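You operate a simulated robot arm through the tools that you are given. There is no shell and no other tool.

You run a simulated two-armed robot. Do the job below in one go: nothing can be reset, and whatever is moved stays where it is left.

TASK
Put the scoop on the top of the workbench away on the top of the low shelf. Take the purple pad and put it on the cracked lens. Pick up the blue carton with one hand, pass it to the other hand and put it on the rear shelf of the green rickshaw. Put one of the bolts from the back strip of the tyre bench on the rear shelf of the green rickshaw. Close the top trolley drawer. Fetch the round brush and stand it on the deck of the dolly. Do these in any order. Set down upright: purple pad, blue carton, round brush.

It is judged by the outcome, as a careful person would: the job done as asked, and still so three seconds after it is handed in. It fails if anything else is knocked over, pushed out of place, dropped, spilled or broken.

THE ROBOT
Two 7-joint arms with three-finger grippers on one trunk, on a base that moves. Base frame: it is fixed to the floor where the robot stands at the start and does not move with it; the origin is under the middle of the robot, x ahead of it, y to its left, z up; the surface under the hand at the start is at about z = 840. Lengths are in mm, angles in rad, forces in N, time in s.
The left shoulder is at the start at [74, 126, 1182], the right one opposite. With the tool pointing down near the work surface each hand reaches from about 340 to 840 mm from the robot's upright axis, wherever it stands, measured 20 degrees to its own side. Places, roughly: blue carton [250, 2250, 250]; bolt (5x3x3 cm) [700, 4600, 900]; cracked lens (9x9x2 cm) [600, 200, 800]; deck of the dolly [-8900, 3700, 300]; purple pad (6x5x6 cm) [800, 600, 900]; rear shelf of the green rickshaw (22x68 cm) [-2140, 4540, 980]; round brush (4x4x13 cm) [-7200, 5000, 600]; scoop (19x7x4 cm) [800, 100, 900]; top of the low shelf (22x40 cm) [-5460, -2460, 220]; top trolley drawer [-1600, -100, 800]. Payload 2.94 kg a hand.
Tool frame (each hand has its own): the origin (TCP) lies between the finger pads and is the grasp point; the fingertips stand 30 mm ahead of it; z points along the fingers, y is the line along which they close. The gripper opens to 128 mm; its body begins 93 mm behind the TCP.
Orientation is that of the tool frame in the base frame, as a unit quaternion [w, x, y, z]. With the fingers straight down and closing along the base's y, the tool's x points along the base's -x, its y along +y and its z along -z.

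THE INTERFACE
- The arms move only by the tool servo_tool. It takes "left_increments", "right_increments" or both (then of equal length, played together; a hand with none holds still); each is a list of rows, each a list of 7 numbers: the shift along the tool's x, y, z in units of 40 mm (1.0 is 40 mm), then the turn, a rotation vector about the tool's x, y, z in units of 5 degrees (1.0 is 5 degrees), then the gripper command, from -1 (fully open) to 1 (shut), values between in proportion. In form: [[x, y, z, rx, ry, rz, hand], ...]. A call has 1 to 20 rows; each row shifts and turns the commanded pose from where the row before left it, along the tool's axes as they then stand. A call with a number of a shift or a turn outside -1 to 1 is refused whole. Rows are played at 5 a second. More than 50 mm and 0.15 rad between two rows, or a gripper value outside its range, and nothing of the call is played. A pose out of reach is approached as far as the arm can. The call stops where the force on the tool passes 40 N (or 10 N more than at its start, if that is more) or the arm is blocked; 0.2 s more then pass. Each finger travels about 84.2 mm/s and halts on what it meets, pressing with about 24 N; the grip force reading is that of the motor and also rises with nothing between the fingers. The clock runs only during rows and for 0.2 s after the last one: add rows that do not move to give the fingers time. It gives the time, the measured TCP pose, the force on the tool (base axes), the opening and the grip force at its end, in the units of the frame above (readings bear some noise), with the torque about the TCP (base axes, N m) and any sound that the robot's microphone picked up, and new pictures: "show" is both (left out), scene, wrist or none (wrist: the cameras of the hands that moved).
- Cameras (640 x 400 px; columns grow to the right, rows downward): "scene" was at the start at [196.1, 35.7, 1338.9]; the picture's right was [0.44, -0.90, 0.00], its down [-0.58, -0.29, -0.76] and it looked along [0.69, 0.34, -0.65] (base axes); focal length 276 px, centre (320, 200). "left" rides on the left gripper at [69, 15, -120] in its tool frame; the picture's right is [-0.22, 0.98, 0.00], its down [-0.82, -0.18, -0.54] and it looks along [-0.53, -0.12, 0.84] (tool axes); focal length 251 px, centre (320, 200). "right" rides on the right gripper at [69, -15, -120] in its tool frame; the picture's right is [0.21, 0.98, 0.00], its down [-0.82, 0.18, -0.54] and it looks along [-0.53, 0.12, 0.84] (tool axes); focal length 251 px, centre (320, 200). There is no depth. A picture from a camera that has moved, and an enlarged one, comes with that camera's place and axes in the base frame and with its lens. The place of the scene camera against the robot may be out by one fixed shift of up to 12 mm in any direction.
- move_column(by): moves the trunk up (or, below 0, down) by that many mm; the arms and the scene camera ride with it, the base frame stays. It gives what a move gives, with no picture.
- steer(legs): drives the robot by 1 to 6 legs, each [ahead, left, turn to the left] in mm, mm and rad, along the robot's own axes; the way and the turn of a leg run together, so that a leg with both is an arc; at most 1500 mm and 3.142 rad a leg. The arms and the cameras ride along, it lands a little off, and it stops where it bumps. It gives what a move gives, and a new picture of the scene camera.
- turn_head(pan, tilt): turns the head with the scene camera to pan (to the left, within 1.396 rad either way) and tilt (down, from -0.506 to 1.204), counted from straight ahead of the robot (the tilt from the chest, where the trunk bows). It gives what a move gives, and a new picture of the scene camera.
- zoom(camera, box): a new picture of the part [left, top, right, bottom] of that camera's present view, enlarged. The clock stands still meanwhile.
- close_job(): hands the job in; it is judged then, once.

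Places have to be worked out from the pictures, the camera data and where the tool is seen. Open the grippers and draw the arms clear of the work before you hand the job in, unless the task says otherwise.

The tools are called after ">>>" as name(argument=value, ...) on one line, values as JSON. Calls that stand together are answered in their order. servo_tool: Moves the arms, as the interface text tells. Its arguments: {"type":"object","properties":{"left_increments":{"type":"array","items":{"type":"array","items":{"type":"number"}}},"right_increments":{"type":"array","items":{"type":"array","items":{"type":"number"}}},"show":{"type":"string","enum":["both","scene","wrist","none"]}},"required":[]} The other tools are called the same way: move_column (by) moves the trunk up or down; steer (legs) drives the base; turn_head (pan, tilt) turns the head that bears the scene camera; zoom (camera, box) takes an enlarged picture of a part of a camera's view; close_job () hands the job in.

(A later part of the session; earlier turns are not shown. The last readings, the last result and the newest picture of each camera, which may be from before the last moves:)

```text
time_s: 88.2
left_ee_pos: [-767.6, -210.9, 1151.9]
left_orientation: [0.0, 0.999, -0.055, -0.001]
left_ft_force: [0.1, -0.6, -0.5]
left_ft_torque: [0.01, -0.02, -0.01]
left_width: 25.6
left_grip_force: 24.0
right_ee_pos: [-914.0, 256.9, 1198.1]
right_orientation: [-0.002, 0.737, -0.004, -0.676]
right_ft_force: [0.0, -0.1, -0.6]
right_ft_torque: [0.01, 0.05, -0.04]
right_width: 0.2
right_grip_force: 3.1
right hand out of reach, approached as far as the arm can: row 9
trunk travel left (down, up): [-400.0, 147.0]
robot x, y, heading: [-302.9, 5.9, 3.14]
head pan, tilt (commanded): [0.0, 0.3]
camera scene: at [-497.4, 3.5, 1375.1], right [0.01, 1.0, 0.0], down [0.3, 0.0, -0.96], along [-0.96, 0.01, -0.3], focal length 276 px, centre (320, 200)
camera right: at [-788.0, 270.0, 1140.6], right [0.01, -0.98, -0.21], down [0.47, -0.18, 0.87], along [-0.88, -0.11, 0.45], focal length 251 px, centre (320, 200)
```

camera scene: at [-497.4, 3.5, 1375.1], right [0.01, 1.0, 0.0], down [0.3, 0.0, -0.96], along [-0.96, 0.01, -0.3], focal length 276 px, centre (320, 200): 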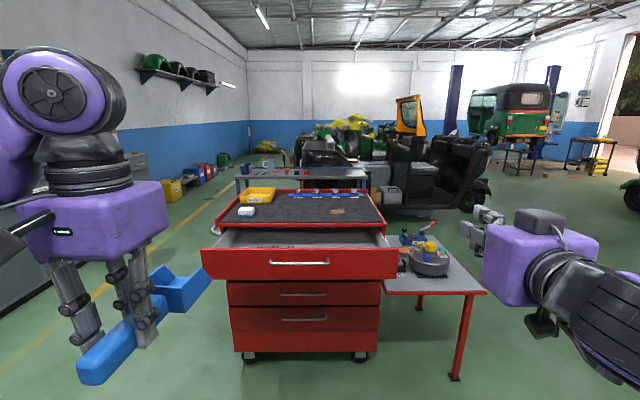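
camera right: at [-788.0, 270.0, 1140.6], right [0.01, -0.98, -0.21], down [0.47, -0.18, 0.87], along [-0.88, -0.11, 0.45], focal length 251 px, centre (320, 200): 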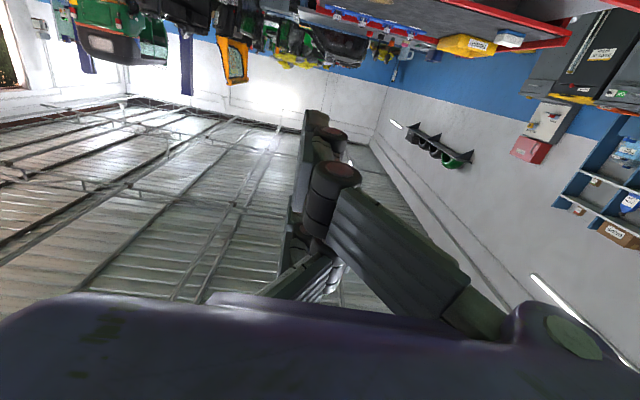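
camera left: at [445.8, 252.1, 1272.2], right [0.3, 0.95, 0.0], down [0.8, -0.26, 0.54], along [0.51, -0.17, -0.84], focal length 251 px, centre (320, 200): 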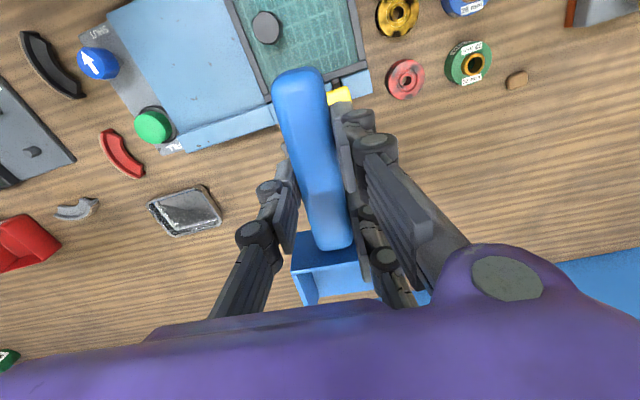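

The right hand now points forward. I lower it to z ≈ 800, then drive forward and a little to the left so it faces the drawer front beside the handle.

>>> servo_tool(right_increments=[[1, 0, 0, 0, 0, 0, 1], [1, 0, 0, 0, 0, 0, 1], [1, 0, 0, 0, 0, 0, 1], [1, 0, 0, 0, 0, 0, 1], [1, 0, 0, 0, 0, 0, 1], [1, 0, 0, 0, 0, 0, 1], [1, 0, 0, 0, 0, 0, 1], [1, 0, 0, 0, 0, 0, 1], [1, 0, 0, 0, 0, 0, 1], [1, 0, 0, 0, 0, 0, 1], [0, 0, 0, 0, 0, 0, 1]], show="none")

>>> steer(legs=[[430, 150, 0]])

>>> turn_head(pan=-0.1, tilt=0.7)

```text
time_s: 90.6
left_ee_pos: [-767.6, -210.0, 1151.9]
left_orientation: [0.0, 0.998, -0.055, 0.0]
left_ft_force: [0.2, 0.0, -0.5]
left_ft_torque: [-0.01, -0.01, 0.01]
left_width: 25.3
left_grip_force: 23.8
right_ee_pos: [-913.5, 254.9, 1198.5]
right_orientation: [-0.001, 0.737, -0.003, -0.675]
right_ft_force: [-0.4, -0.4, 1.0]
right_ft_torque: [-0.02, -0.01, -0.02]
right_width: 0.0
right_grip_force: 3.3
right hand out of reach, approached as far as the arm can: row 1, 2, 3, 4, 5, 6, 7, 8, 9, 10
trunk travel left (down, up): [-400.0, 147.0]
robot x, y, heading: [-300.5, 2.4, 3.131]
head pan, tilt (commanded): [0.0, 0.3]
```

```text
time_s: 93.4
left_ee_pos: [-1193.2, -359.3, 1151.8]
left_orientation: [0.0, 0.999, -0.054, 0.0]
left_ft_force: [-0.4, 0.7, -1.2]
left_ft_torque: [-0.03, -0.03, 0.01]
left_width: 25.5
left_grip_force: 23.7
right_ee_pos: [-1340.0, 107.0, 1198.5]
right_orientation: [-0.001, 0.737, -0.003, -0.676]
right_ft_force: [-0.1, 0.3, 0.8]
right_ft_torque: [0.03, 0.03, 0.0]
right_width: 0.0
right_grip_force: 3.1
trunk travel left (down, up): [-400.0, 147.0]
robot x, y, heading: [-728.8, -141.6, 3.139]
head pan, tilt (commanded): [0.0, 0.3]
camera scene: at [-923.7, -144.2, 1375.1], right [0.0, 1.0, 0.0], down [0.3, 0.0, -0.96], along [-0.96, 0.0, -0.3], focal length 276 px, centre (320, 200)
```

scene: 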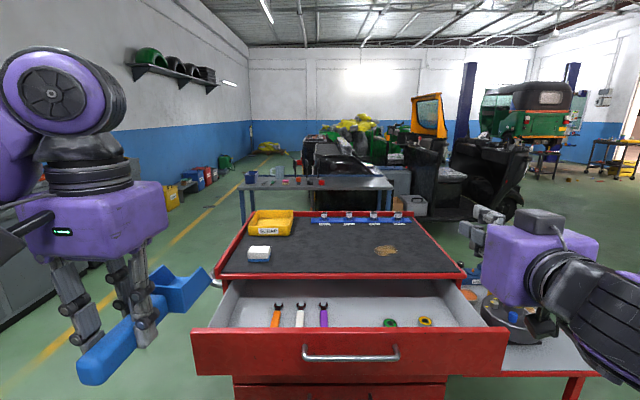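

```text
time_s: 94.2
left_ee_pos: [-1193.0, -360.1, 1152.2]
left_orientation: [0.001, 0.998, -0.055, 0.0]
left_ft_force: [0.2, 0.1, -0.8]
left_ft_torque: [0.02, 0.0, -0.01]
left_width: 25.4
left_grip_force: 24.0
right_ee_pos: [-1340.6, 107.2, 1198.7]
right_orientation: [-0.001, 0.737, -0.003, -0.676]
right_ft_force: [0.1, -1.2, -0.2]
right_ft_torque: [0.0, 0.0, -0.01]
right_width: 0.0
right_grip_force: 3.0
trunk travel left (down, up): [-400.0, 147.0]
robot x, y, heading: [-729.6, -143.6, 3.139]
head pan, tilt (commanded): [-0.099, 0.7]
camera scene: at [-914.6, -135.7, 1339.1], right [0.1, 0.99, 0.0], down [0.64, -0.07, -0.77], along [-0.76, 0.08, -0.64], focal length 276 px, centre (320, 200)
```

scene: 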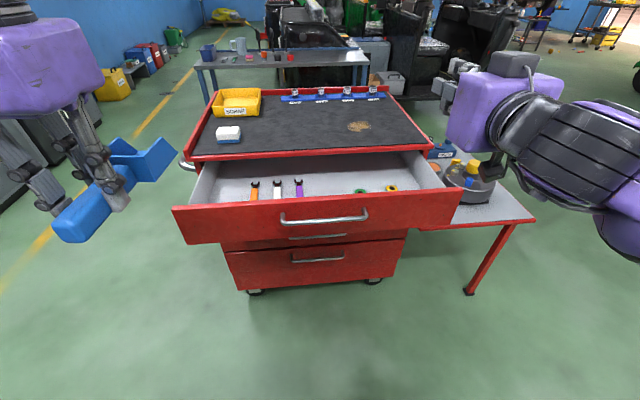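

The horizontal pose can't go lower with this wrist, so I tilt the right hand back to about 50° and lower it straight down in front of the drawer.

>>> servo_tool(right_increments=[[0, 0, 0, 0, 1, 0, 1], [0, 0, 0, 0, 1, 0, 1], [0, 0, 0, 0, 1, 0, 1], [0, 0, 0, 0, 1, 0, 1], [0, 0, 0, 0, 1, 0, 1], [0, 0, 0, 0, 1, 0, 1], [0, 0, 0, 0, 1, 0, 1], [0, 0, 0, 0, 0, 0, 1]], show="scene")

```text
time_s: 96.0
left_ee_pos: [-1192.3, -359.2, 1153.2]
left_orientation: [0.0, 0.999, -0.054, 0.0]
left_ft_force: [1.0, -0.7, -1.1]
left_ft_torque: [0.02, -0.02, 0.01]
left_width: 25.5
left_grip_force: 23.8
right_ee_pos: [-1338.7, 107.8, 1198.3]
right_orientation: [-0.001, 0.907, -0.003, -0.421]
right_ft_force: [0.1, 0.1, 0.5]
right_ft_torque: [-0.03, -0.02, 0.01]
right_width: 0.0
right_grip_force: 2.8
trunk travel left (down, up): [-400.0, 147.0]
robot x, y, heading: [-726.2, -138.5, 3.137]
head pan, tilt (commanded): [-0.099, 0.7]
camera scene: at [-914.5, -135.6, 1339.0], right [0.1, 0.99, 0.0], down [0.64, -0.07, -0.77], along [-0.76, 0.08, -0.64], focal length 276 px, centre (320, 200)
```

scene: 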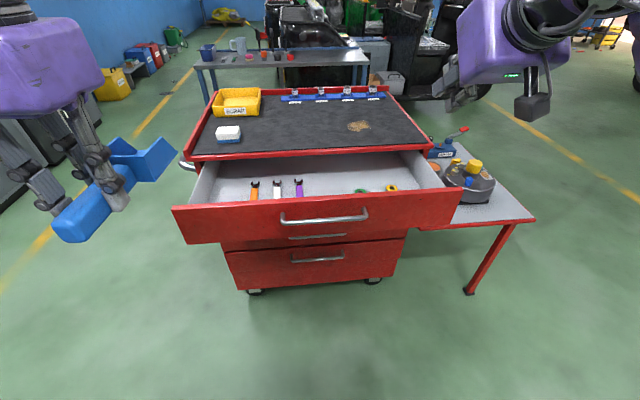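

>>> servo_tool(right_increments=[[0.766, 0, 0.643, 0, 0, 0, 1], [0.766, 0, 0.643, 0, 0, 0, 1], [0.766, 0, 0.643, 0, 0, 0, 1], [0.766, 0, 0.643, 0, 0, 0, 1], [0.766, 0, 0.643, 0, 0, 0, 1], [0.766, 0, 0.643, 0, 0, 0, 1], [0.766, 0, 0.643, 0, 0, 0, 1], [0.766, 0, 0.643, 0, 0, 0, 1], [0.766, 0, 0.643, 0, 0, 0, 1], [0, 0, 0, 0, 0, 0, 1]], show="both")

```text
time_s: 98.2
left_ee_pos: [-1193.4, -359.4, 1152.7]
left_orientation: [0.0, 0.999, -0.054, 0.0]
left_ft_force: [0.1, 0.9, -2.0]
left_ft_torque: [0.01, -0.01, 0.0]
left_width: 25.7
left_grip_force: 23.6
right_ee_pos: [-1342.1, 107.9, 848.4]
right_orientation: [0.0, 0.906, -0.003, -0.423]
right_ft_force: [0.4, -0.3, -0.6]
right_ft_torque: [0.0, 0.01, -0.01]
right_width: 0.5
right_grip_force: 3.4
right hand out of reach, approached as far as the arm can: row 9
trunk travel left (down, up): [-400.0, 147.0]
robot x, y, heading: [-728.5, -143.0, 3.136]
head pan, tilt (commanded): [-0.099, 0.7]
camera scene: at [-914.8, -135.9, 1339.0], right [0.1, 0.99, 0.0], down [0.64, -0.07, -0.76], along [-0.76, 0.08, -0.64], focal length 276 px, centre (320, 200)
camera right: at [-1204.7, 122.9, 873.4], right [0.13, -0.98, -0.16], down [-0.12, -0.18, 0.98], along [-0.98, -0.11, -0.14], focal length 251 px, centre (320, 200)
```

scene: 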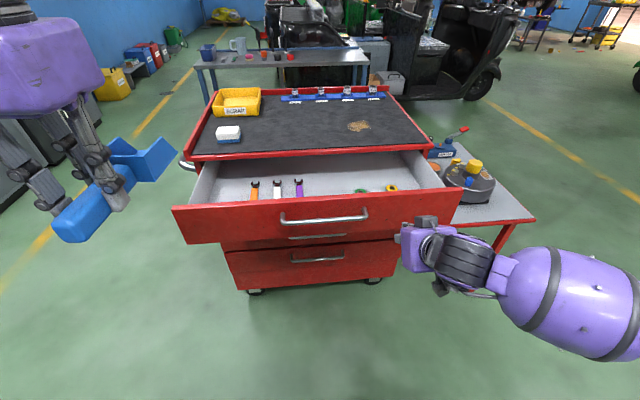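
right: 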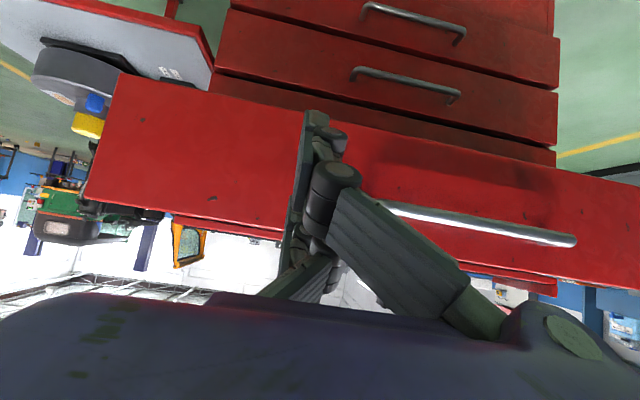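

The fingertips are at about z = 829, x ≈ −1365, some 110 mm in front of the drawer. I drive 80 mm ahead and then push forward with the arm.

>>> steer(legs=[[80, 0, 0]])

>>> servo_tool(right_increments=[[-0.321, 0, 0.383, 0, 0, 0, 1], [-0.321, 0, 0.383, 0, 0, 0, 1], [-0.321, 0, 0.383, 0, 0, 0, 1], [-0.321, 0, 0.383, 0, 0, 0, 1], [0, 0, 0, 0, 0, 0, 1]], show="scene")

```text
time_s: 99.3
left_ee_pos: [-1273.7, -358.6, 1152.0]
left_orientation: [0.0, 0.999, -0.054, 0.0]
left_ft_force: [0.5, 0.5, -1.0]
left_ft_torque: [0.02, -0.07, -0.01]
left_width: 25.5
left_grip_force: 24.0
right_ee_pos: [-1420.8, 107.4, 848.8]
right_orientation: [-0.001, 0.907, -0.004, -0.422]
right_ft_force: [0.5, 0.9, -0.5]
right_ft_torque: [0.0, 0.04, -0.03]
right_width: 0.2
right_grip_force: 2.8
trunk travel left (down, up): [-400.0, 147.0]
robot x, y, heading: [-809.4, -138.6, 3.133]
head pan, tilt (commanded): [-0.099, 0.7]
camera scene: at [-995.5, -135.4, 1338.9], right [0.1, 0.99, 0.0], down [0.64, -0.07, -0.76], along [-0.76, 0.08, -0.64], focal length 276 px, centre (320, 200)
```

scene: 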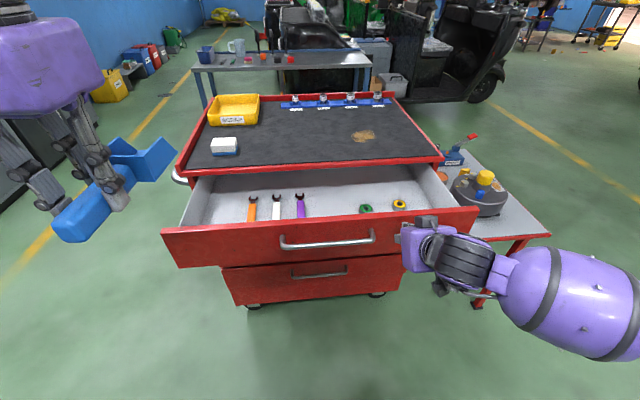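

```text
time_s: 100.5
left_ee_pos: [-1273.7, -357.6, 1153.0]
left_orientation: [0.0, 0.999, -0.054, 0.001]
left_ft_force: [0.1, 0.6, -1.0]
left_ft_torque: [0.0, -0.03, -0.02]
left_width: 25.4
left_grip_force: 24.0
right_ee_pos: [-1500.1, 108.8, 848.5]
right_orientation: [-0.001, 0.907, -0.003, -0.422]
right_ft_force: [-0.4, -0.4, 0.5]
right_ft_torque: [-0.02, -0.03, 0.02]
right_width: 0.0
right_grip_force: 3.6
trunk travel left (down, up): [-400.0, 147.0]
robot x, y, heading: [-807.3, -143.5, 3.135]
head pan, tilt (commanded): [-0.099, 0.7]
camera scene: at [-994.6, -135.3, 1339.0], right [0.1, 0.99, 0.0], down [0.64, -0.07, -0.77], along [-0.76, 0.08, -0.64], focal length 276 px, centre (320, 200)
```

scene: 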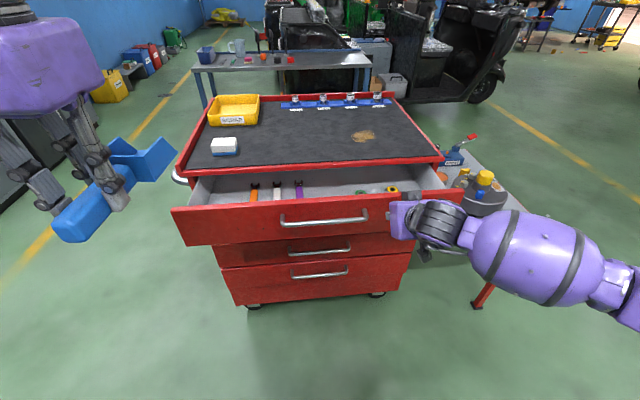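

The drawer is sliding in with almost no force. I keep pushing with the arm.

>>> servo_tool(right_increments=[[-0.321, 0, 0.383, 0, 0, 0, 1], [-0.321, 0, 0.383, 0, 0, 0, 1], [-0.321, 0, 0.383, 0, 0, 0, 1], [-0.321, 0, 0.383, 0, 0, 0, 1], [-0.321, 0, 0.383, 0, 0, 0, 1], [0, 0, 0, 0, 0, 0, 1]], show="scene")

```text
time_s: 101.9
left_ee_pos: [-1273.4, -359.7, 1153.4]
left_orientation: [0.0, 0.999, -0.054, 0.0]
left_ft_force: [-1.3, 0.1, -0.6]
left_ft_torque: [-0.02, -0.03, -0.03]
left_width: 25.2
left_grip_force: 24.1
right_ee_pos: [-1600.3, 108.9, 848.1]
right_orientation: [0.0, 0.906, -0.003, -0.422]
right_ft_force: [0.3, -0.5, 0.1]
right_ft_torque: [-0.03, 0.01, 0.04]
right_width: 0.1
right_grip_force: 3.0
trunk travel left (down, up): [-400.0, 147.0]
robot x, y, heading: [-805.1, -141.7, 3.136]
head pan, tilt (commanded): [-0.099, 0.7]
camera scene: at [-994.6, -135.2, 1339.0], right [0.1, 0.99, 0.0], down [0.64, -0.07, -0.77], along [-0.76, 0.08, -0.64], focal length 276 px, centre (320, 200)
```

scene: 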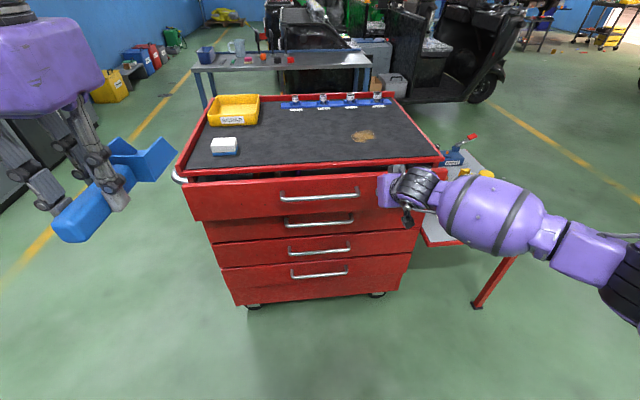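

The drawer is mostly closed. I push further in smaller steps until it meets resistance.

>>> servo_tool(right_increments=[[-0.321, 0, 0.383, 0, 0, 0, 1], [-0.321, 0, 0.383, 0, 0, 0, 1], [-0.16, 0, 0.19, 0, 0, 0, 1], [-0.16, 0, 0.19, 0, 0, 0, 1], [0, 0, 0, 0, 0, 0, 1]], show="scene")

```text
time_s: 102.9
left_ee_pos: [-1268.7, -358.7, 1153.8]
left_orientation: [0.001, 0.998, -0.056, -0.002]
left_ft_force: [-0.3, -0.2, -1.4]
left_ft_torque: [-0.04, -0.01, -0.03]
left_width: 25.7
left_grip_force: 24.3
right_ee_pos: [-1650.1, 108.6, 846.9]
right_orientation: [0.001, 0.908, -0.004, -0.419]
right_ft_force: [30.8, -2.7, 12.7]
right_ft_torque: [0.14, 0.96, -0.31]
right_width: 0.0
right_grip_force: 2.7
trunk travel left (down, up): [-400.0, 147.0]
robot x, y, heading: [-808.3, -142.4, 3.132]
head pan, tilt (commanded): [-0.099, 0.7]
stopped in row 4 (right hand): the force on the tool passed its limit at 48 N (the readings are from after the stop); the commanded pose is now the measured one
camera scene: at [-988.8, -135.6, 1339.9], right [0.11, 0.99, 0.0], down [0.64, -0.07, -0.77], along [-0.76, 0.08, -0.64], focal length 276 px, centre (320, 200)
```

scene: 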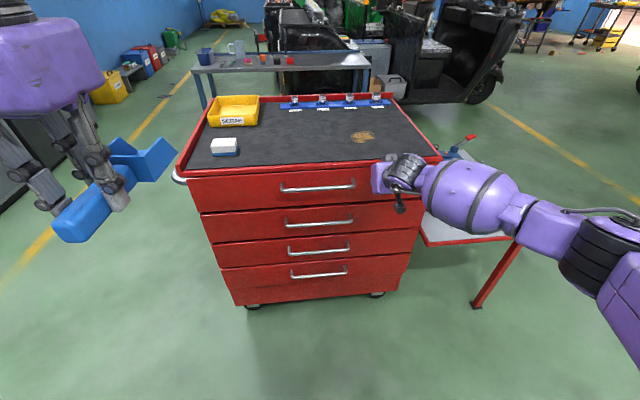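

The push met 48 N and the drawer looks flush. I draw the hand back and zoom in to check the drawer.

>>> servo_tool(right_increments=[[0.643, 0, -0.766, 0, 0, 0, 1], [0.643, 0, -0.766, 0, 0, 0, 1], [0.643, 0, -0.766, 0, 0, 0, 1], [0.643, 0, -0.766, 0, 0, 0, 1], [0.643, 0, -0.766, 0, 0, 0, 1], [0, 0, 0, 0, 0, 0, 1]], show="none")

>>> zoom(camera="scene", box=[160, 130, 460, 310])

```text
time_s: 104.3
left_ee_pos: [-1274.4, -357.6, 1153.2]
left_orientation: [0.0, 0.999, -0.055, 0.0]
left_ft_force: [-0.4, -0.2, -0.6]
left_ft_torque: [-0.02, -0.02, 0.0]
left_width: 25.4
left_grip_force: 23.8
right_ee_pos: [-1453.8, 107.4, 845.3]
right_orientation: [-0.001, 0.909, -0.004, -0.418]
right_ft_force: [-0.5, -0.6, 0.4]
right_ft_torque: [-0.02, 0.0, 0.0]
right_width: 0.1
right_grip_force: 3.4
trunk travel left (down, up): [-400.0, 147.0]
robot x, y, heading: [-808.0, -140.1, 3.134]
head pan, tilt (commanded): [-0.099, 0.7]
```

```text
2.13 times, centred on (310, 220) of scene
camera zoom: at [-995.0, -135.3, 1338.9], right [0.1, 0.99, 0.0], down [0.64, -0.07, -0.76], along [-0.76, 0.08, -0.64], focal length 589 px, centre (341, 157)
```

zoom: 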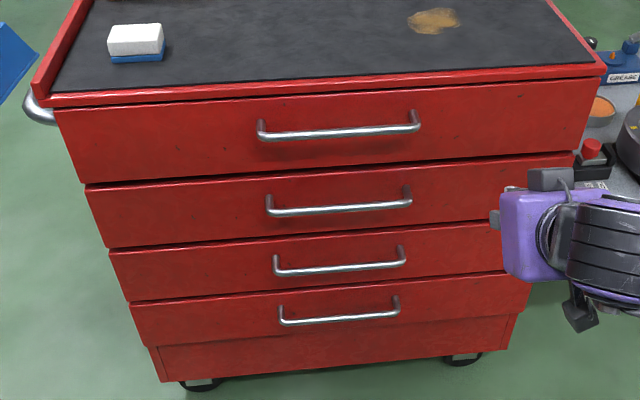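

The top drawer is flush with the others. I raise the right hand again, turn it downwards and draw it in, then look toward the low shelf on the left.

>>> servo_tool(right_increments=[[-0.766, 0, -0.643, 0, 0, 0, 1], [-0.766, 0, -0.643, 0, 0, 0, 1], [-0.766, 0, -0.643, 0, 0, 0, 1], [-0.766, 0, -0.643, 0, 0, 0, 1], [-0.766, 0, -0.643, 0, 0, 0, 1], [-0.766, 0, -0.643, 0, 0, 0, 1], [-0.766, 0, -0.643, 0, 0, 0, 1], [-0.766, 0, -0.643, 0, 0, 0, 1], [0, 0, 0, 0, 1, 0, 1], [0, 0, 0, 0, 1, 0, 1], [0, 0, 0, 0, 1, 0, 1], [0, 0, 0, 0, 1, 0, 1], [0, 0, 0, 0, 1, 0, 1], [0, 0, 0, 0, 1, 0, 1], [0, 0, 0, 0, 1, 0, 1], [0, 0, 0, 0, 1, 0, 1], [0, 0, 0, 0, 1, 0, 1], [0, 0, 0, 0, 1, 0, 1]], show="none")

>>> servo_tool(right_increments=[[1, 0, 0, 0, 0, 0, 1], [1, 0, 0, 0, 0, 0, 1], [1, 0, 0, 0, 0, 0, 1], [1, 0, 0, 0, 0, 0, 1], [1, 0, 0, 0, 0, 0, 1], [0, 0, 0, 0, 0, 0, 1]], show="none")

>>> turn_head(pan=0.5, tilt=0.25)

```text
time_s: 108.1
left_ee_pos: [-1272.9, -359.1, 1152.4]
left_orientation: [0.0, 0.998, -0.055, 0.0]
left_ft_force: [0.1, -0.5, -1.4]
left_ft_torque: [-0.02, 0.03, 0.02]
left_width: 25.4
left_grip_force: 23.9
right_ee_pos: [-1456.2, 107.4, 1165.0]
right_orientation: [0.0, 1.0, -0.004, 0.006]
right_ft_force: [-0.3, -0.9, -0.8]
right_ft_torque: [-0.04, 0.02, -0.01]
right_width: 0.0
right_grip_force: 3.3
trunk travel left (down, up): [-400.0, 147.0]
robot x, y, heading: [-807.3, -140.2, 3.14]
head pan, tilt (commanded): [-0.099, 0.7]
```

```text
time_s: 109.5
left_ee_pos: [-1273.4, -358.8, 1151.5]
left_orientation: [0.0, 0.999, -0.054, 0.001]
left_ft_force: [0.4, -0.7, -0.1]
left_ft_torque: [0.04, -0.04, 0.0]
left_width: 25.2
left_grip_force: 23.9
right_ee_pos: [-1258.7, 105.9, 1168.4]
right_orientation: [0.0, 1.0, -0.003, 0.006]
right_ft_force: [-0.5, -0.5, 0.9]
right_ft_torque: [0.02, -0.05, 0.03]
right_width: 0.2
right_grip_force: 3.2
trunk travel left (down, up): [-400.0, 147.0]
robot x, y, heading: [-804.7, -142.1, 3.139]
head pan, tilt (commanded): [-0.099, 0.7]
```

```text
time_s: 110.5
left_ee_pos: [-1273.7, -358.3, 1152.6]
left_orientation: [0.0, 0.999, -0.055, 0.0]
left_ft_force: [0.8, 1.3, -1.6]
left_ft_torque: [-0.03, -0.07, 0.02]
left_width: 25.5
left_grip_force: 24.1
right_ee_pos: [-1258.6, 106.3, 1168.8]
right_orientation: [0.002, 1.0, -0.004, 0.006]
right_ft_force: [0.1, 0.7, 0.5]
right_ft_torque: [0.01, 0.0, 0.03]
right_width: 0.0
right_grip_force: 3.2
trunk travel left (down, up): [-400.0, 147.0]
robot x, y, heading: [-809.2, -140.0, 3.137]
head pan, tilt (commanded): [0.499, 0.25]
camera scene: at [-992.2, -188.3, 1379.7], right [-0.47, 0.88, 0.0], down [0.22, 0.12, -0.97], along [-0.85, -0.46, -0.25], focal length 276 px, centre (320, 200)
```

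scene: 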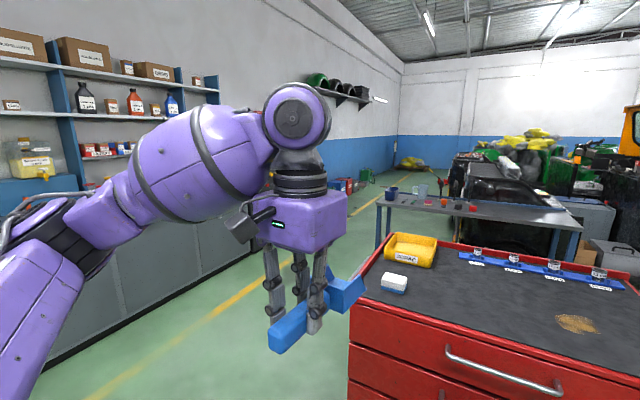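

The corridor between the left cabinets (front at y ≈ −2285) and the trolley and table is wide and clear. I slide left to y ≈ −1400 and drive forward toward the low shelf.

>>> steer(legs=[[0, 1260, 0], [1500, 0, 0]])

>>> turn_head(pan=0.35, tilt=0.35)

```text
time_s: 128.7
left_ee_pos: [-2752.3, -1643.5, 1151.9]
left_orientation: [0.0, 0.999, -0.045, 0.0]
left_ft_force: [-0.4, 1.2, -0.9]
left_ft_torque: [0.0, -0.04, 0.0]
left_width: 25.4
left_grip_force: 23.8
right_ee_pos: [-2746.6, -1179.3, 1167.5]
right_orientation: [0.001, 1.0, 0.006, 0.006]
right_ft_force: [-0.6, -1.1, -0.7]
right_ft_torque: [0.02, 0.0, -0.01]
right_width: 0.0
right_grip_force: 3.1
trunk travel left (down, up): [-400.0, 147.0]
robot x, y, heading: [-2289.4, -1418.2, -3.125]
head pan, tilt (commanded): [0.499, 0.25]
camera scene: at [-2474.4, -1468.2, 1379.8], right [-0.49, 0.87, 0.0], down [0.22, 0.12, -0.97], along [-0.84, -0.48, -0.25], focal length 276 px, centre (320, 200)
```

scene: 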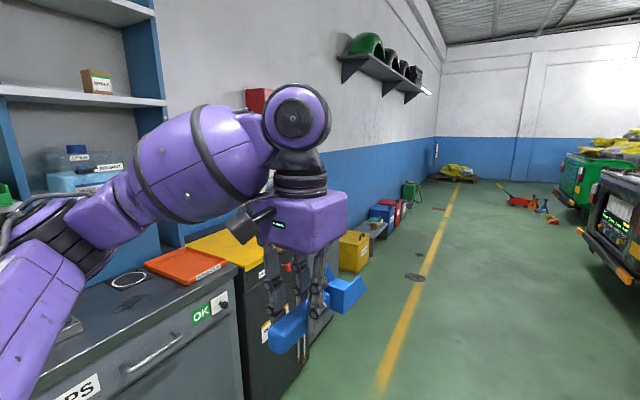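

```text
time_s: 129.4
left_ee_pos: [-2752.4, -1644.4, 1152.0]
left_orientation: [0.0, 0.999, -0.045, 0.0]
left_ft_force: [0.4, -0.1, -1.1]
left_ft_torque: [0.02, -0.01, 0.0]
left_width: 25.2
left_grip_force: 24.2
right_ee_pos: [-2747.1, -1177.3, 1168.4]
right_orientation: [0.0, 1.0, 0.006, 0.006]
right_ft_force: [0.3, -0.1, 0.0]
right_ft_torque: [0.01, 0.01, 0.01]
right_width: 0.0
right_grip_force: 3.2
trunk travel left (down, up): [-400.0, 147.0]
robot x, y, heading: [-2294.2, -1418.5, -3.129]
head pan, tilt (commanded): [0.351, 0.351]
camera scene: at [-2480.1, -1455.6, 1370.4], right [-0.36, 0.93, 0.0], down [0.32, 0.12, -0.94], along [-0.88, -0.34, -0.34], focal length 276 px, centre (320, 200)
```

scene: 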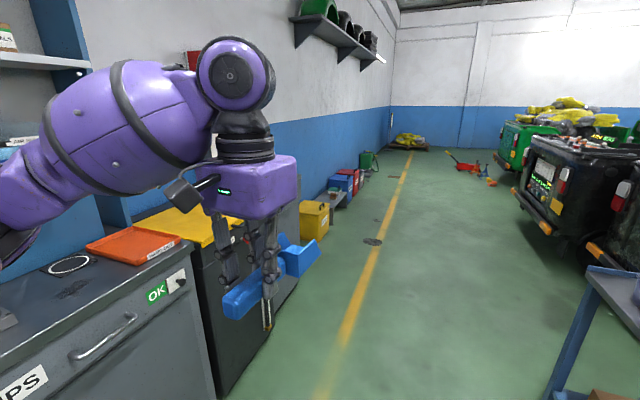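

I zoom in on the spot where the low shelf should appear (around pixel 331, 200).

>>> zoom(camera="scene", box=[280, 140, 400, 250])

>>> steer(legs=[[1500, 0, -0.01]])

>>> turn_head(pan=0.6, tilt=0.55)

```text
3.64 times, centred on (340, 195) of scene
camera zoom: at [-2480.1, -1455.6, 1370.4], right [-0.36, 0.93, 0.0], down [0.32, 0.12, -0.94], along [-0.88, -0.34, -0.34], focal length 1004 px, centre (247, 218)
```

zoom: 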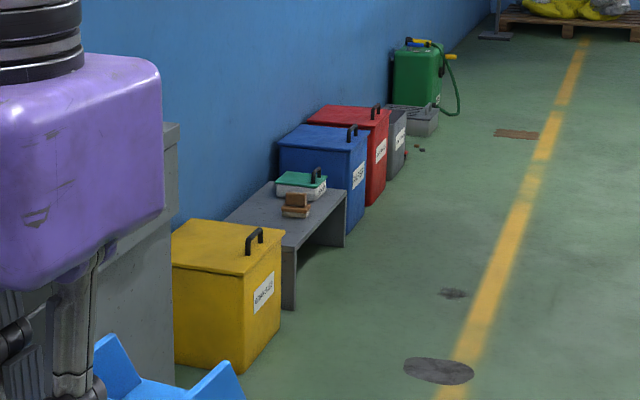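

```text
time_s: 136.9
left_ee_pos: [-4265.5, -1609.0, 1151.2]
left_orientation: [0.0, 0.998, -0.069, 0.0]
left_ft_force: [1.3, -0.2, 0.2]
left_ft_torque: [0.01, -0.02, 0.0]
left_width: 25.6
left_grip_force: 24.2
right_ee_pos: [-4239.7, -1145.0, 1167.8]
right_orientation: [0.001, 1.0, -0.016, 0.007]
right_ft_force: [-0.3, 0.2, -0.4]
right_ft_torque: [0.02, 0.02, 0.02]
right_width: 0.0
right_grip_force: 3.3
trunk travel left (down, up): [-400.0, 147.0]
robot x, y, heading: [-3792.8, -1405.7, 3.107]
head pan, tilt (commanded): [0.351, 0.351]
camera scene: at [-3985.7, -1432.8, 1370.4], right [-0.31, 0.95, 0.0], down [0.33, 0.11, -0.94], along [-0.89, -0.29, -0.34], focal length 276 px, centre (320, 200)
```

scene: 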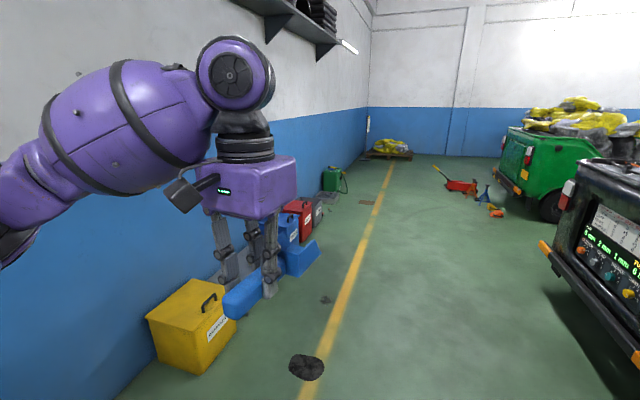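

```text
time_s: 137.6
left_ee_pos: [-4265.8, -1608.3, 1152.6]
left_orientation: [0.0, 0.998, -0.069, 0.0]
left_ft_force: [0.0, 1.1, -0.4]
left_ft_torque: [-0.02, 0.0, 0.02]
left_width: 25.7
left_grip_force: 24.3
right_ee_pos: [-4239.3, -1145.3, 1168.1]
right_orientation: [0.001, 1.0, -0.016, 0.006]
right_ft_force: [0.1, -0.5, -0.1]
right_ft_torque: [-0.02, 0.01, 0.0]
right_width: 0.1
right_grip_force: 2.8
trunk travel left (down, up): [-400.0, 147.0]
robot x, y, heading: [-3797.4, -1406.7, 3.109]
head pan, tilt (commanded): [0.6, 0.55]
camera scene: at [-3973.1, -1451.9, 1352.2], right [-0.54, 0.84, 0.0], down [0.44, 0.28, -0.85], along [-0.72, -0.46, -0.52], focal length 276 px, centre (320, 200)
```

scene: 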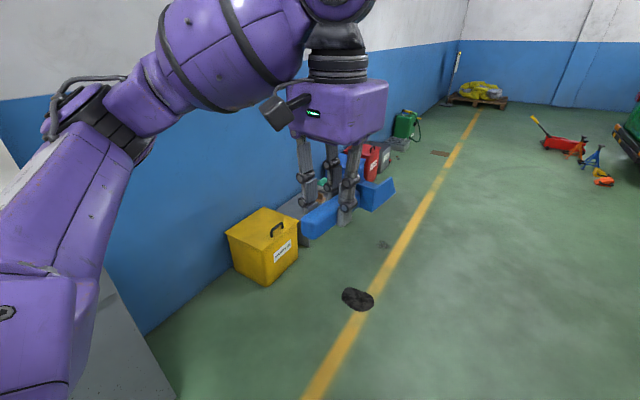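

The low shelf is the small grey bench between the yellow and blue bins, with a box and a brush at its far end. I drive alongside it and turn to face it.

>>> steer(legs=[[1400, 0, 0], [430, 0, 0], [0, 0, 1.6]])

>>> turn_head(pan=0.2, tilt=0.75)

```text
time_s: 150.7
left_ee_pos: [-5426.4, -1793.5, 1152.2]
left_orientation: [0.0, 0.754, 0.657, 0.001]
left_ft_force: [0.6, 0.4, -1.4]
left_ft_torque: [0.01, -0.02, 0.01]
left_width: 25.6
left_grip_force: 24.4
right_ee_pos: [-5890.4, -1768.0, 1168.4]
right_orientation: [-0.003, 0.719, 0.695, 0.005]
right_ft_force: [-0.2, 0.2, 0.8]
right_ft_torque: [-0.01, 0.04, 0.01]
right_width: 0.2
right_grip_force: 3.0
trunk travel left (down, up): [-400.0, 147.0]
robot x, y, heading: [-5628.4, -1321.8, -1.605]
head pan, tilt (commanded): [0.6, 0.55]
camera scene: at [-5575.4, -1511.6, 1352.1], right [-0.84, -0.54, 0.0], down [-0.28, 0.44, -0.85], along [0.46, -0.72, -0.52], focal length 276 px, centre (320, 200)
```

scene: 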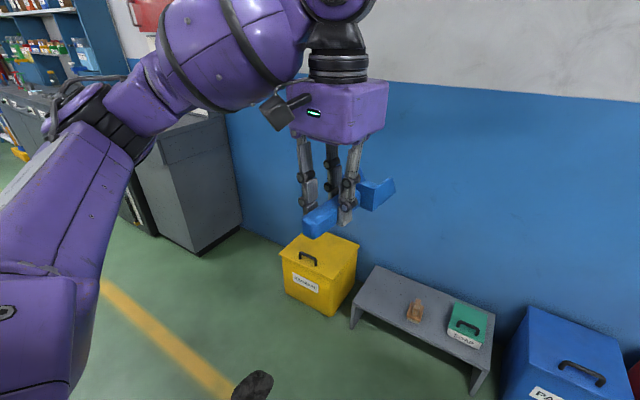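

```text
time_s: 151.6
left_ee_pos: [-5426.7, -1793.4, 1151.8]
left_orientation: [0.0, 0.754, 0.656, 0.0]
left_ft_force: [0.8, 0.5, -0.5]
left_ft_torque: [-0.02, -0.01, -0.03]
left_width: 25.5
left_grip_force: 24.1
right_ee_pos: [-5889.5, -1768.1, 1167.8]
right_orientation: [-0.004, 0.719, 0.695, 0.005]
right_ft_force: [0.1, 0.8, 0.0]
right_ft_torque: [0.02, 0.0, 0.01]
right_width: 0.0
right_grip_force: 2.3
trunk travel left (down, up): [-400.0, 147.0]
robot x, y, heading: [-5631.7, -1324.7, -1.604]
head pan, tilt (commanded): [0.201, 0.75]
camera scene: at [-5609.7, -1517.6, 1334.8], right [-0.99, -0.17, 0.0], down [-0.11, 0.67, -0.73], along [0.12, -0.72, -0.68], focal length 276 px, centre (320, 200)
```

scene: 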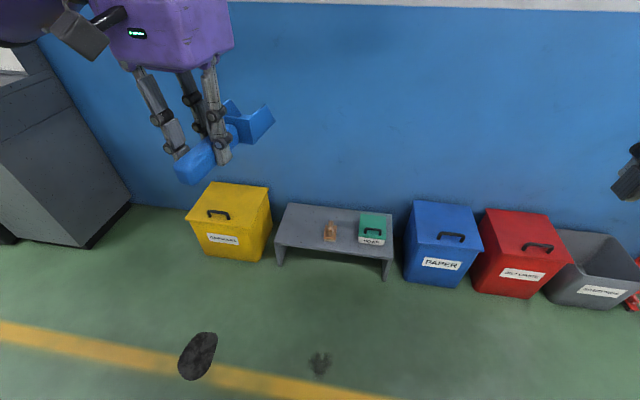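

The shelf top spans x ≈ −5835…−5235 and y ≈ −2345…−2650, with the brush at x ≈ −5505 and the box further right; the free part is near x ≈ −5345. I drive up so the left hand can reach there and lower the trunk.

>>> steer(legs=[[480, 100, 0.033]])

>>> move_column(by=-395)

>>> turn_head(pan=0.3, tilt=0.8)

```text
time_s: 154.5
left_ee_pos: [-5317.5, -2260.3, 1152.7]
left_orientation: [0.0, 0.743, 0.669, 0.0]
left_ft_force: [0.0, -0.4, -1.0]
left_ft_torque: [0.01, 0.0, -0.02]
left_width: 25.5
left_grip_force: 23.5
right_ee_pos: [-5781.2, -2250.4, 1169.2]
right_orientation: [-0.003, 0.707, 0.707, 0.005]
right_ft_force: [0.2, -0.1, 0.0]
right_ft_torque: [-0.01, 0.01, 0.0]
right_width: 0.2
right_grip_force: 3.0
trunk travel left (down, up): [-400.0, 147.0]
robot x, y, heading: [-5535.4, -1795.2, -1.568]
head pan, tilt (commanded): [0.201, 0.75]
camera scene: at [-5510.6, -1990.9, 1334.7], right [-0.98, -0.2, 0.0], down [-0.14, 0.67, -0.73], along [0.15, -0.72, -0.68], focal length 276 px, centre (320, 200)
```

scene: 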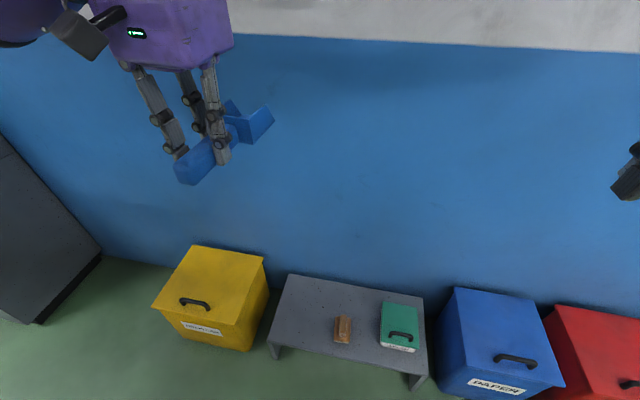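

```text
time_s: 158.3
left_ee_pos: [-5315.9, -2260.5, 756.6]
left_orientation: [-0.001, 0.742, 0.67, 0.0]
left_ft_force: [-1.1, -0.7, -0.2]
left_ft_torque: [0.03, 0.05, -0.03]
left_width: 25.5
left_grip_force: 24.6
right_ee_pos: [-5782.8, -2249.6, 772.9]
right_orientation: [-0.003, 0.707, 0.707, 0.004]
right_ft_force: [0.2, -0.5, -0.6]
right_ft_torque: [0.0, 0.0, 0.0]
right_width: 0.0
right_grip_force: 2.2
trunk travel left (down, up): [-5.0, 542.0]
robot x, y, heading: [-5535.1, -1799.4, -1.569]
head pan, tilt (commanded): [0.201, 0.75]
```

```text
time_s: 158.9
left_ee_pos: [-5317.5, -2260.2, 756.2]
left_orientation: [0.001, 0.742, 0.671, 0.0]
left_ft_force: [0.6, -0.3, -0.2]
left_ft_torque: [0.04, 0.0, 0.01]
left_width: 25.6
left_grip_force: 24.4
right_ee_pos: [-5782.2, -2249.5, 772.9]
right_orientation: [-0.004, 0.707, 0.708, 0.005]
right_ft_force: [0.3, 0.5, 0.6]
right_ft_torque: [-0.01, -0.01, -0.02]
right_width: 0.0
right_grip_force: 3.1
trunk travel left (down, up): [-5.0, 542.0]
robot x, y, heading: [-5533.0, -1798.2, -1.57]
head pan, tilt (commanded): [0.3, 0.799]
camera scene: at [-5503.0, -2107.4, 924.0], right [-0.95, -0.3, 0.0], down [-0.21, 0.68, -0.7], along [0.21, -0.67, -0.72], focal length 276 px, centre (320, 200)
```

scene: 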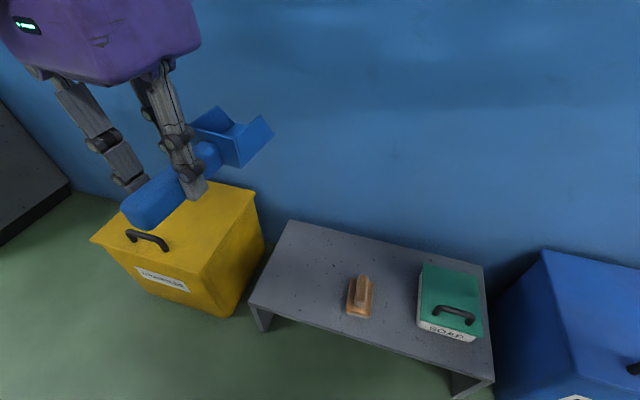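

I align the scoop with the shelf's depth, reach over the free part at [−5345, −2446] and lower to about z = 316.

>>> servo_tool(left_increments=[[0, 0, 0, 0, 0, -1, 1], [-0.93, -0.14, 0, 0, 0, -0.16, 1], [-0.93, -0.14, 0, 0, 0, 0, 1], [-0.93, -0.14, 0, 0, 0, 0, 1], [-0.93, -0.14, 0, 0, 0, 0, 1], [-0.93, -0.14, 0, 0, 0, 0, 1], [0, 0, 1, 0, 0, 0, 1], [0, 0, 1, 0, 0, 0, 1], [0, 0, 1, 0, 0, 0, 1], [0, 0, 1, 0, 0, 0, 1], [0, 0, 1, 0, 0, 0, 1], [0, 0, 1, 0, 0, 0, 1], [0, 0, 1, 0, 0, 0, 1], [0, 0, 1, 0, 0, 0, 1], [0, 0, 1, 0, 0, 0, 1], [0, 0, 1, 0, 0, 0, 1], [0, 0, 0, 0, 0, 0, 1]], show="both")

```text
time_s: 162.5
left_ee_pos: [-5346.0, -2447.2, 356.1]
left_orientation: [0.0, 0.708, 0.706, 0.0]
left_ft_force: [0.5, -0.9, 0.3]
left_ft_torque: [0.02, 0.01, 0.02]
left_width: 25.6
left_grip_force: 23.6
right_ee_pos: [-5780.9, -2250.8, 773.8]
right_orientation: [-0.004, 0.707, 0.707, 0.004]
right_ft_force: [-0.2, 0.7, 0.0]
right_ft_torque: [0.0, -0.03, 0.01]
right_width: 0.2
right_grip_force: 2.7
trunk travel left (down, up): [-5.0, 542.0]
robot x, y, heading: [-5537.6, -1797.6, -1.564]
head pan, tilt (commanded): [0.3, 0.799]
camera scene: at [-5506.4, -2109.1, 925.3], right [-0.97, -0.25, 0.0], down [-0.18, 0.68, -0.71], along [0.18, -0.69, -0.71], focal length 276 px, centre (320, 200)
camera left: at [-5332.5, -2377.8, 476.6], right [0.98, -0.22, 0.0], down [-0.18, -0.82, 0.54], along [-0.12, -0.53, -0.84], focal length 251 px, centre (320, 200)
```

scene: 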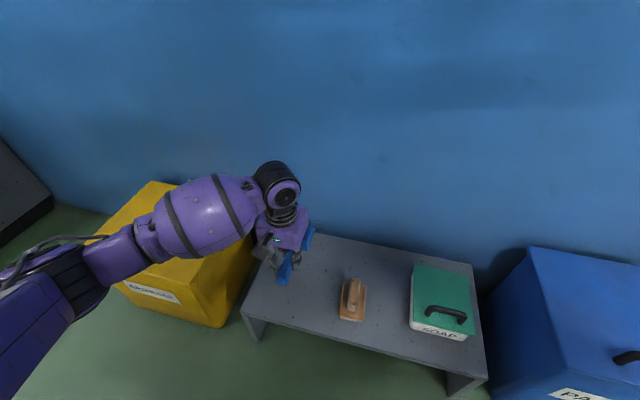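
left: 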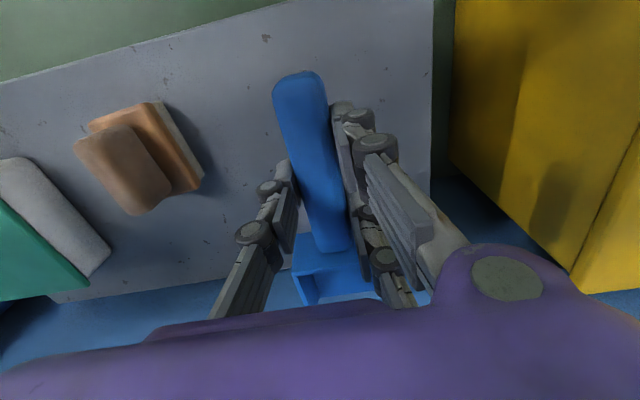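

The scoop hangs over the free part with clearance to the brush and bin. I lower 75 mm more, then approach in small steps.

>>> servo_tool(left_increments=[[0, 0, 1, 0, 0, 0, 1], [0, 0, 0.9, 0, 0, 0, 1], [0, 0, 0.15, 0, 0, 0, 1], [0, 0, 0.1, 0, 0, 0, 1], [0, 0, 0.1, 0, 0, 0, 1], [0, 0, 0, 0, 0, 0, 1]], show="wrist")

```text
time_s: 163.9
left_ee_pos: [-5346.1, -2446.0, 267.3]
left_orientation: [0.0, 0.707, 0.707, 0.0]
left_ft_force: [0.4, 0.3, -0.8]
left_ft_torque: [0.03, 0.04, -0.01]
left_width: 25.5
left_grip_force: 24.0
right_ee_pos: [-5781.9, -2250.3, 773.4]
right_orientation: [-0.004, 0.707, 0.707, 0.005]
right_ft_force: [0.1, -0.5, 0.5]
right_ft_torque: [0.01, -0.02, -0.03]
right_width: 0.2
right_grip_force: 3.3
trunk travel left (down, up): [-5.0, 542.0]
robot x, y, heading: [-5539.9, -1798.1, -1.568]
head pan, tilt (commanded): [0.3, 0.799]
camera left: at [-5332.6, -2377.6, 386.9], right [0.98, -0.22, 0.0], down [-0.18, -0.82, 0.54], along [-0.12, -0.53, -0.84], focal length 251 px, centre (320, 200)
```

left: 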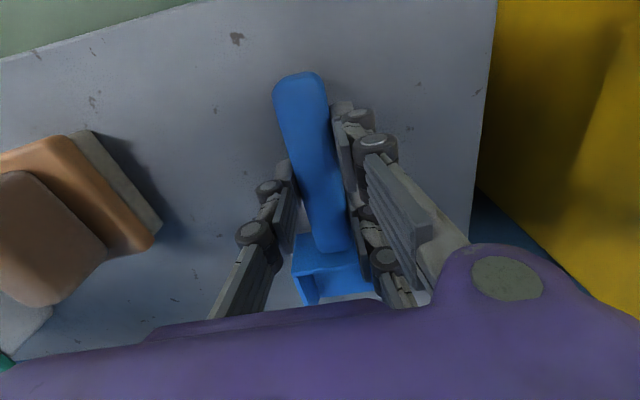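

Scoop bottom is at about z = 234 with no contact yet; I continue in 2–3 mm steps.

>>> servo_tool(left_increments=[[0, 0, 0.07, 0, 0, 0, 1], [0, 0, 0.07, 0, 0, 0, 1], [0, 0, 0.07, 0, 0, 0, 1], [0, 0, 0, 0, 0, 0, 1]], show="none")

```text
time_s: 164.9
left_ee_pos: [-5345.8, -2445.9, 257.9]
left_orientation: [0.0, 0.707, 0.707, 0.0]
left_ft_force: [-0.1, 0.1, -1.6]
left_ft_torque: [0.02, -0.02, 0.0]
left_width: 25.5
left_grip_force: 24.2
right_ee_pos: [-5782.7, -2249.9, 773.3]
right_orientation: [-0.003, 0.707, 0.707, 0.005]
right_ft_force: [-0.2, -0.6, -0.3]
right_ft_torque: [0.01, 0.0, 0.03]
right_width: 0.0
right_grip_force: 3.1
trunk travel left (down, up): [-5.0, 542.0]
robot x, y, heading: [-5539.9, -1794.1, -1.566]
head pan, tilt (commanded): [0.3, 0.799]
```

>>> servo_tool(left_increments=[[0, 0, 0.05, 0, 0, 0, 1], [0, 0, 0.05, 0, 0, 0, 1], [0, 0, 0.05, 0, 0, 0, 1], [0, 0, 0, 0, 0, 0, 1]], show="none")

```text
time_s: 165.9
left_ee_pos: [-5346.3, -2447.2, 253.1]
left_orientation: [0.001, 0.708, 0.706, 0.0]
left_ft_force: [0.1, 0.0, 4.2]
left_ft_torque: [-0.64, 0.02, -0.02]
left_width: 25.3
left_grip_force: 23.9
right_ee_pos: [-5782.6, -2249.7, 773.3]
right_orientation: [-0.003, 0.707, 0.707, 0.003]
right_ft_force: [0.0, 0.4, 0.7]
right_ft_torque: [0.0, -0.03, 0.01]
right_width: 0.0
right_grip_force: 2.6
trunk travel left (down, up): [-5.0, 542.0]
robot x, y, heading: [-5532.8, -1794.6, -1.567]
head pan, tilt (commanded): [0.3, 0.799]
```

Contact at the blade end (4 N). I lower 2 mm more to seat it and then open the fingers slightly to release.

>>> servo_tool(left_increments=[[0, 0, 0.04, 0, 0, 0, 1], [0, 0, 0.03, 0, 0, 0, 1], [0, 0, 0, 0, 0, 0, 1]], show="none")

>>> servo_tool(left_increments=[[0, 0, 0, 0, 0, 0, 0.5], [0, 0, 0, 0, 0, 0, 0.3], [0, 0, 0, 0, 0, 0, 0.1], [0, 0, 0, 0, 0, 0, 0.1]], show="wrist")

```text
time_s: 166.7
left_ee_pos: [-5347.5, -2445.0, 251.1]
left_orientation: [0.001, 0.707, 0.707, -0.001]
left_ft_force: [-0.3, 0.7, 17.6]
left_ft_torque: [0.07, 0.0, -0.05]
left_width: 25.4
left_grip_force: 23.8
right_ee_pos: [-5781.2, -2249.4, 775.0]
right_orientation: [-0.002, 0.707, 0.707, 0.005]
right_ft_force: [0.0, 0.5, 0.4]
right_ft_torque: [0.0, 0.0, -0.01]
right_width: 0.1
right_grip_force: 3.0
trunk travel left (down, up): [-5.0, 542.0]
robot x, y, heading: [-5535.5, -1798.6, -1.569]
head pan, tilt (commanded): [0.3, 0.799]
```

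```text
time_s: 167.7
left_ee_pos: [-5345.1, -2445.9, 249.3]
left_orientation: [-0.001, 0.707, 0.707, 0.0]
left_ft_force: [0.3, 0.3, -0.4]
left_ft_torque: [-0.02, 0.01, -0.06]
left_width: 57.5
left_grip_force: 0.1
right_ee_pos: [-5781.6, -2250.2, 773.0]
right_orientation: [-0.004, 0.707, 0.708, 0.004]
right_ft_force: [0.2, 0.5, 0.3]
right_ft_torque: [0.03, -0.01, -0.02]
right_width: 0.0
right_grip_force: 2.9
trunk travel left (down, up): [-5.0, 542.0]
robot x, y, heading: [-5538.2, -1796.7, -1.569]
head pan, tilt (commanded): [0.3, 0.799]
camera left: at [-5331.4, -2376.8, 369.5], right [0.98, -0.22, 0.0], down [-0.18, -0.82, 0.54], along [-0.12, -0.53, -0.84], focal length 251 px, centre (320, 200)
```

left: 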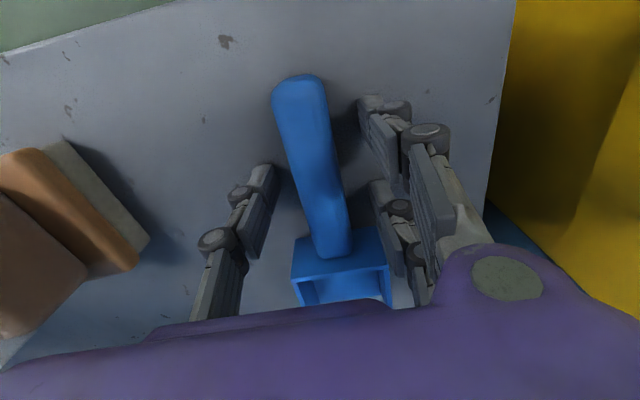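

Released and resting on the shelf. I lift the hand straight up and look.

>>> servo_tool(left_increments=[[0, 0, -0.5, 0, 0, 0, 0.1], [0, 0, -1, 0, 0, 0, 0.1], [0, 0, -1, 0, 0, 0, 0.1], [0, 0, -1, 0, 0, 0, 0.1], [0, 0, -1, 0, 0, 0, 0.1], [0, 0, -1, 0, 0, 0, 0.1], [0, 0, -1, 0, 0, 0, 0.1], [0, 0, -1, 0, 0, 0, 0.1], [0, 0, -1, 0, 0, 0, -1], [0, 0, -1, 0, 0, 0, -1], [0, 0, -1, 0, 0, 0, -1], [0, 0, -1, 0, 0, 0, -1], [0, 0, -1, 0, 0, 0, -1], [1, 0, -0.3, 0, 0, 0, -1], [1, 0, 0, 0, 0, 0, -1], [1, 0, 0, 0, 0, 0, -1], [1, 0, 0, 0, 0, 0, -1]], show="both")

```text
time_s: 171.3
left_ee_pos: [-5345.6, -2284.5, 762.8]
left_orientation: [0.0, 0.707, 0.707, 0.0]
left_ft_force: [0.6, -0.2, 0.2]
left_ft_torque: [0.0, 0.0, -0.01]
left_width: 128.1
left_grip_force: 0.0
right_ee_pos: [-5781.4, -2248.8, 773.6]
right_orientation: [-0.003, 0.707, 0.707, 0.005]
right_ft_force: [-0.2, 0.0, -0.2]
right_ft_torque: [0.02, -0.04, -0.04]
right_width: 0.1
right_grip_force: 2.8
trunk travel left (down, up): [-5.0, 542.0]
robot x, y, heading: [-5538.0, -1797.7, -1.57]
head pan, tilt (commanded): [0.3, 0.799]
camera scene: at [-5503.0, -2107.0, 924.1], right [-0.95, -0.3, 0.0], down [-0.21, 0.68, -0.7], along [0.21, -0.67, -0.72], focal length 276 px, centre (320, 200)
camera left: at [-5330.8, -2216.1, 882.5], right [0.98, -0.22, 0.0], down [-0.18, -0.82, 0.54], along [-0.12, -0.53, -0.84], focal length 251 px, centre (320, 200)
```

scene: 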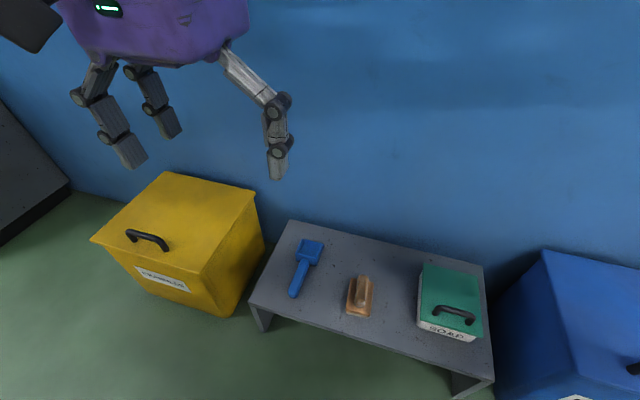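
left: 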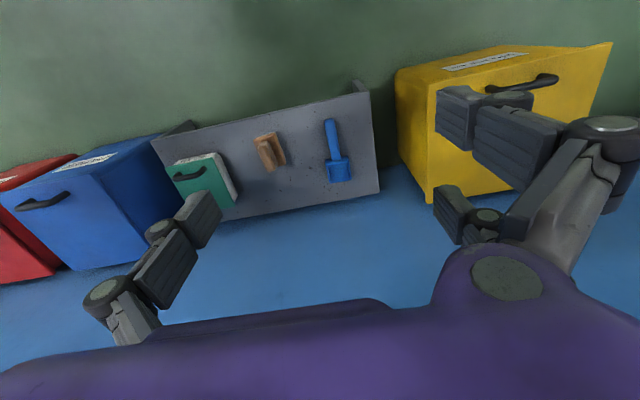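

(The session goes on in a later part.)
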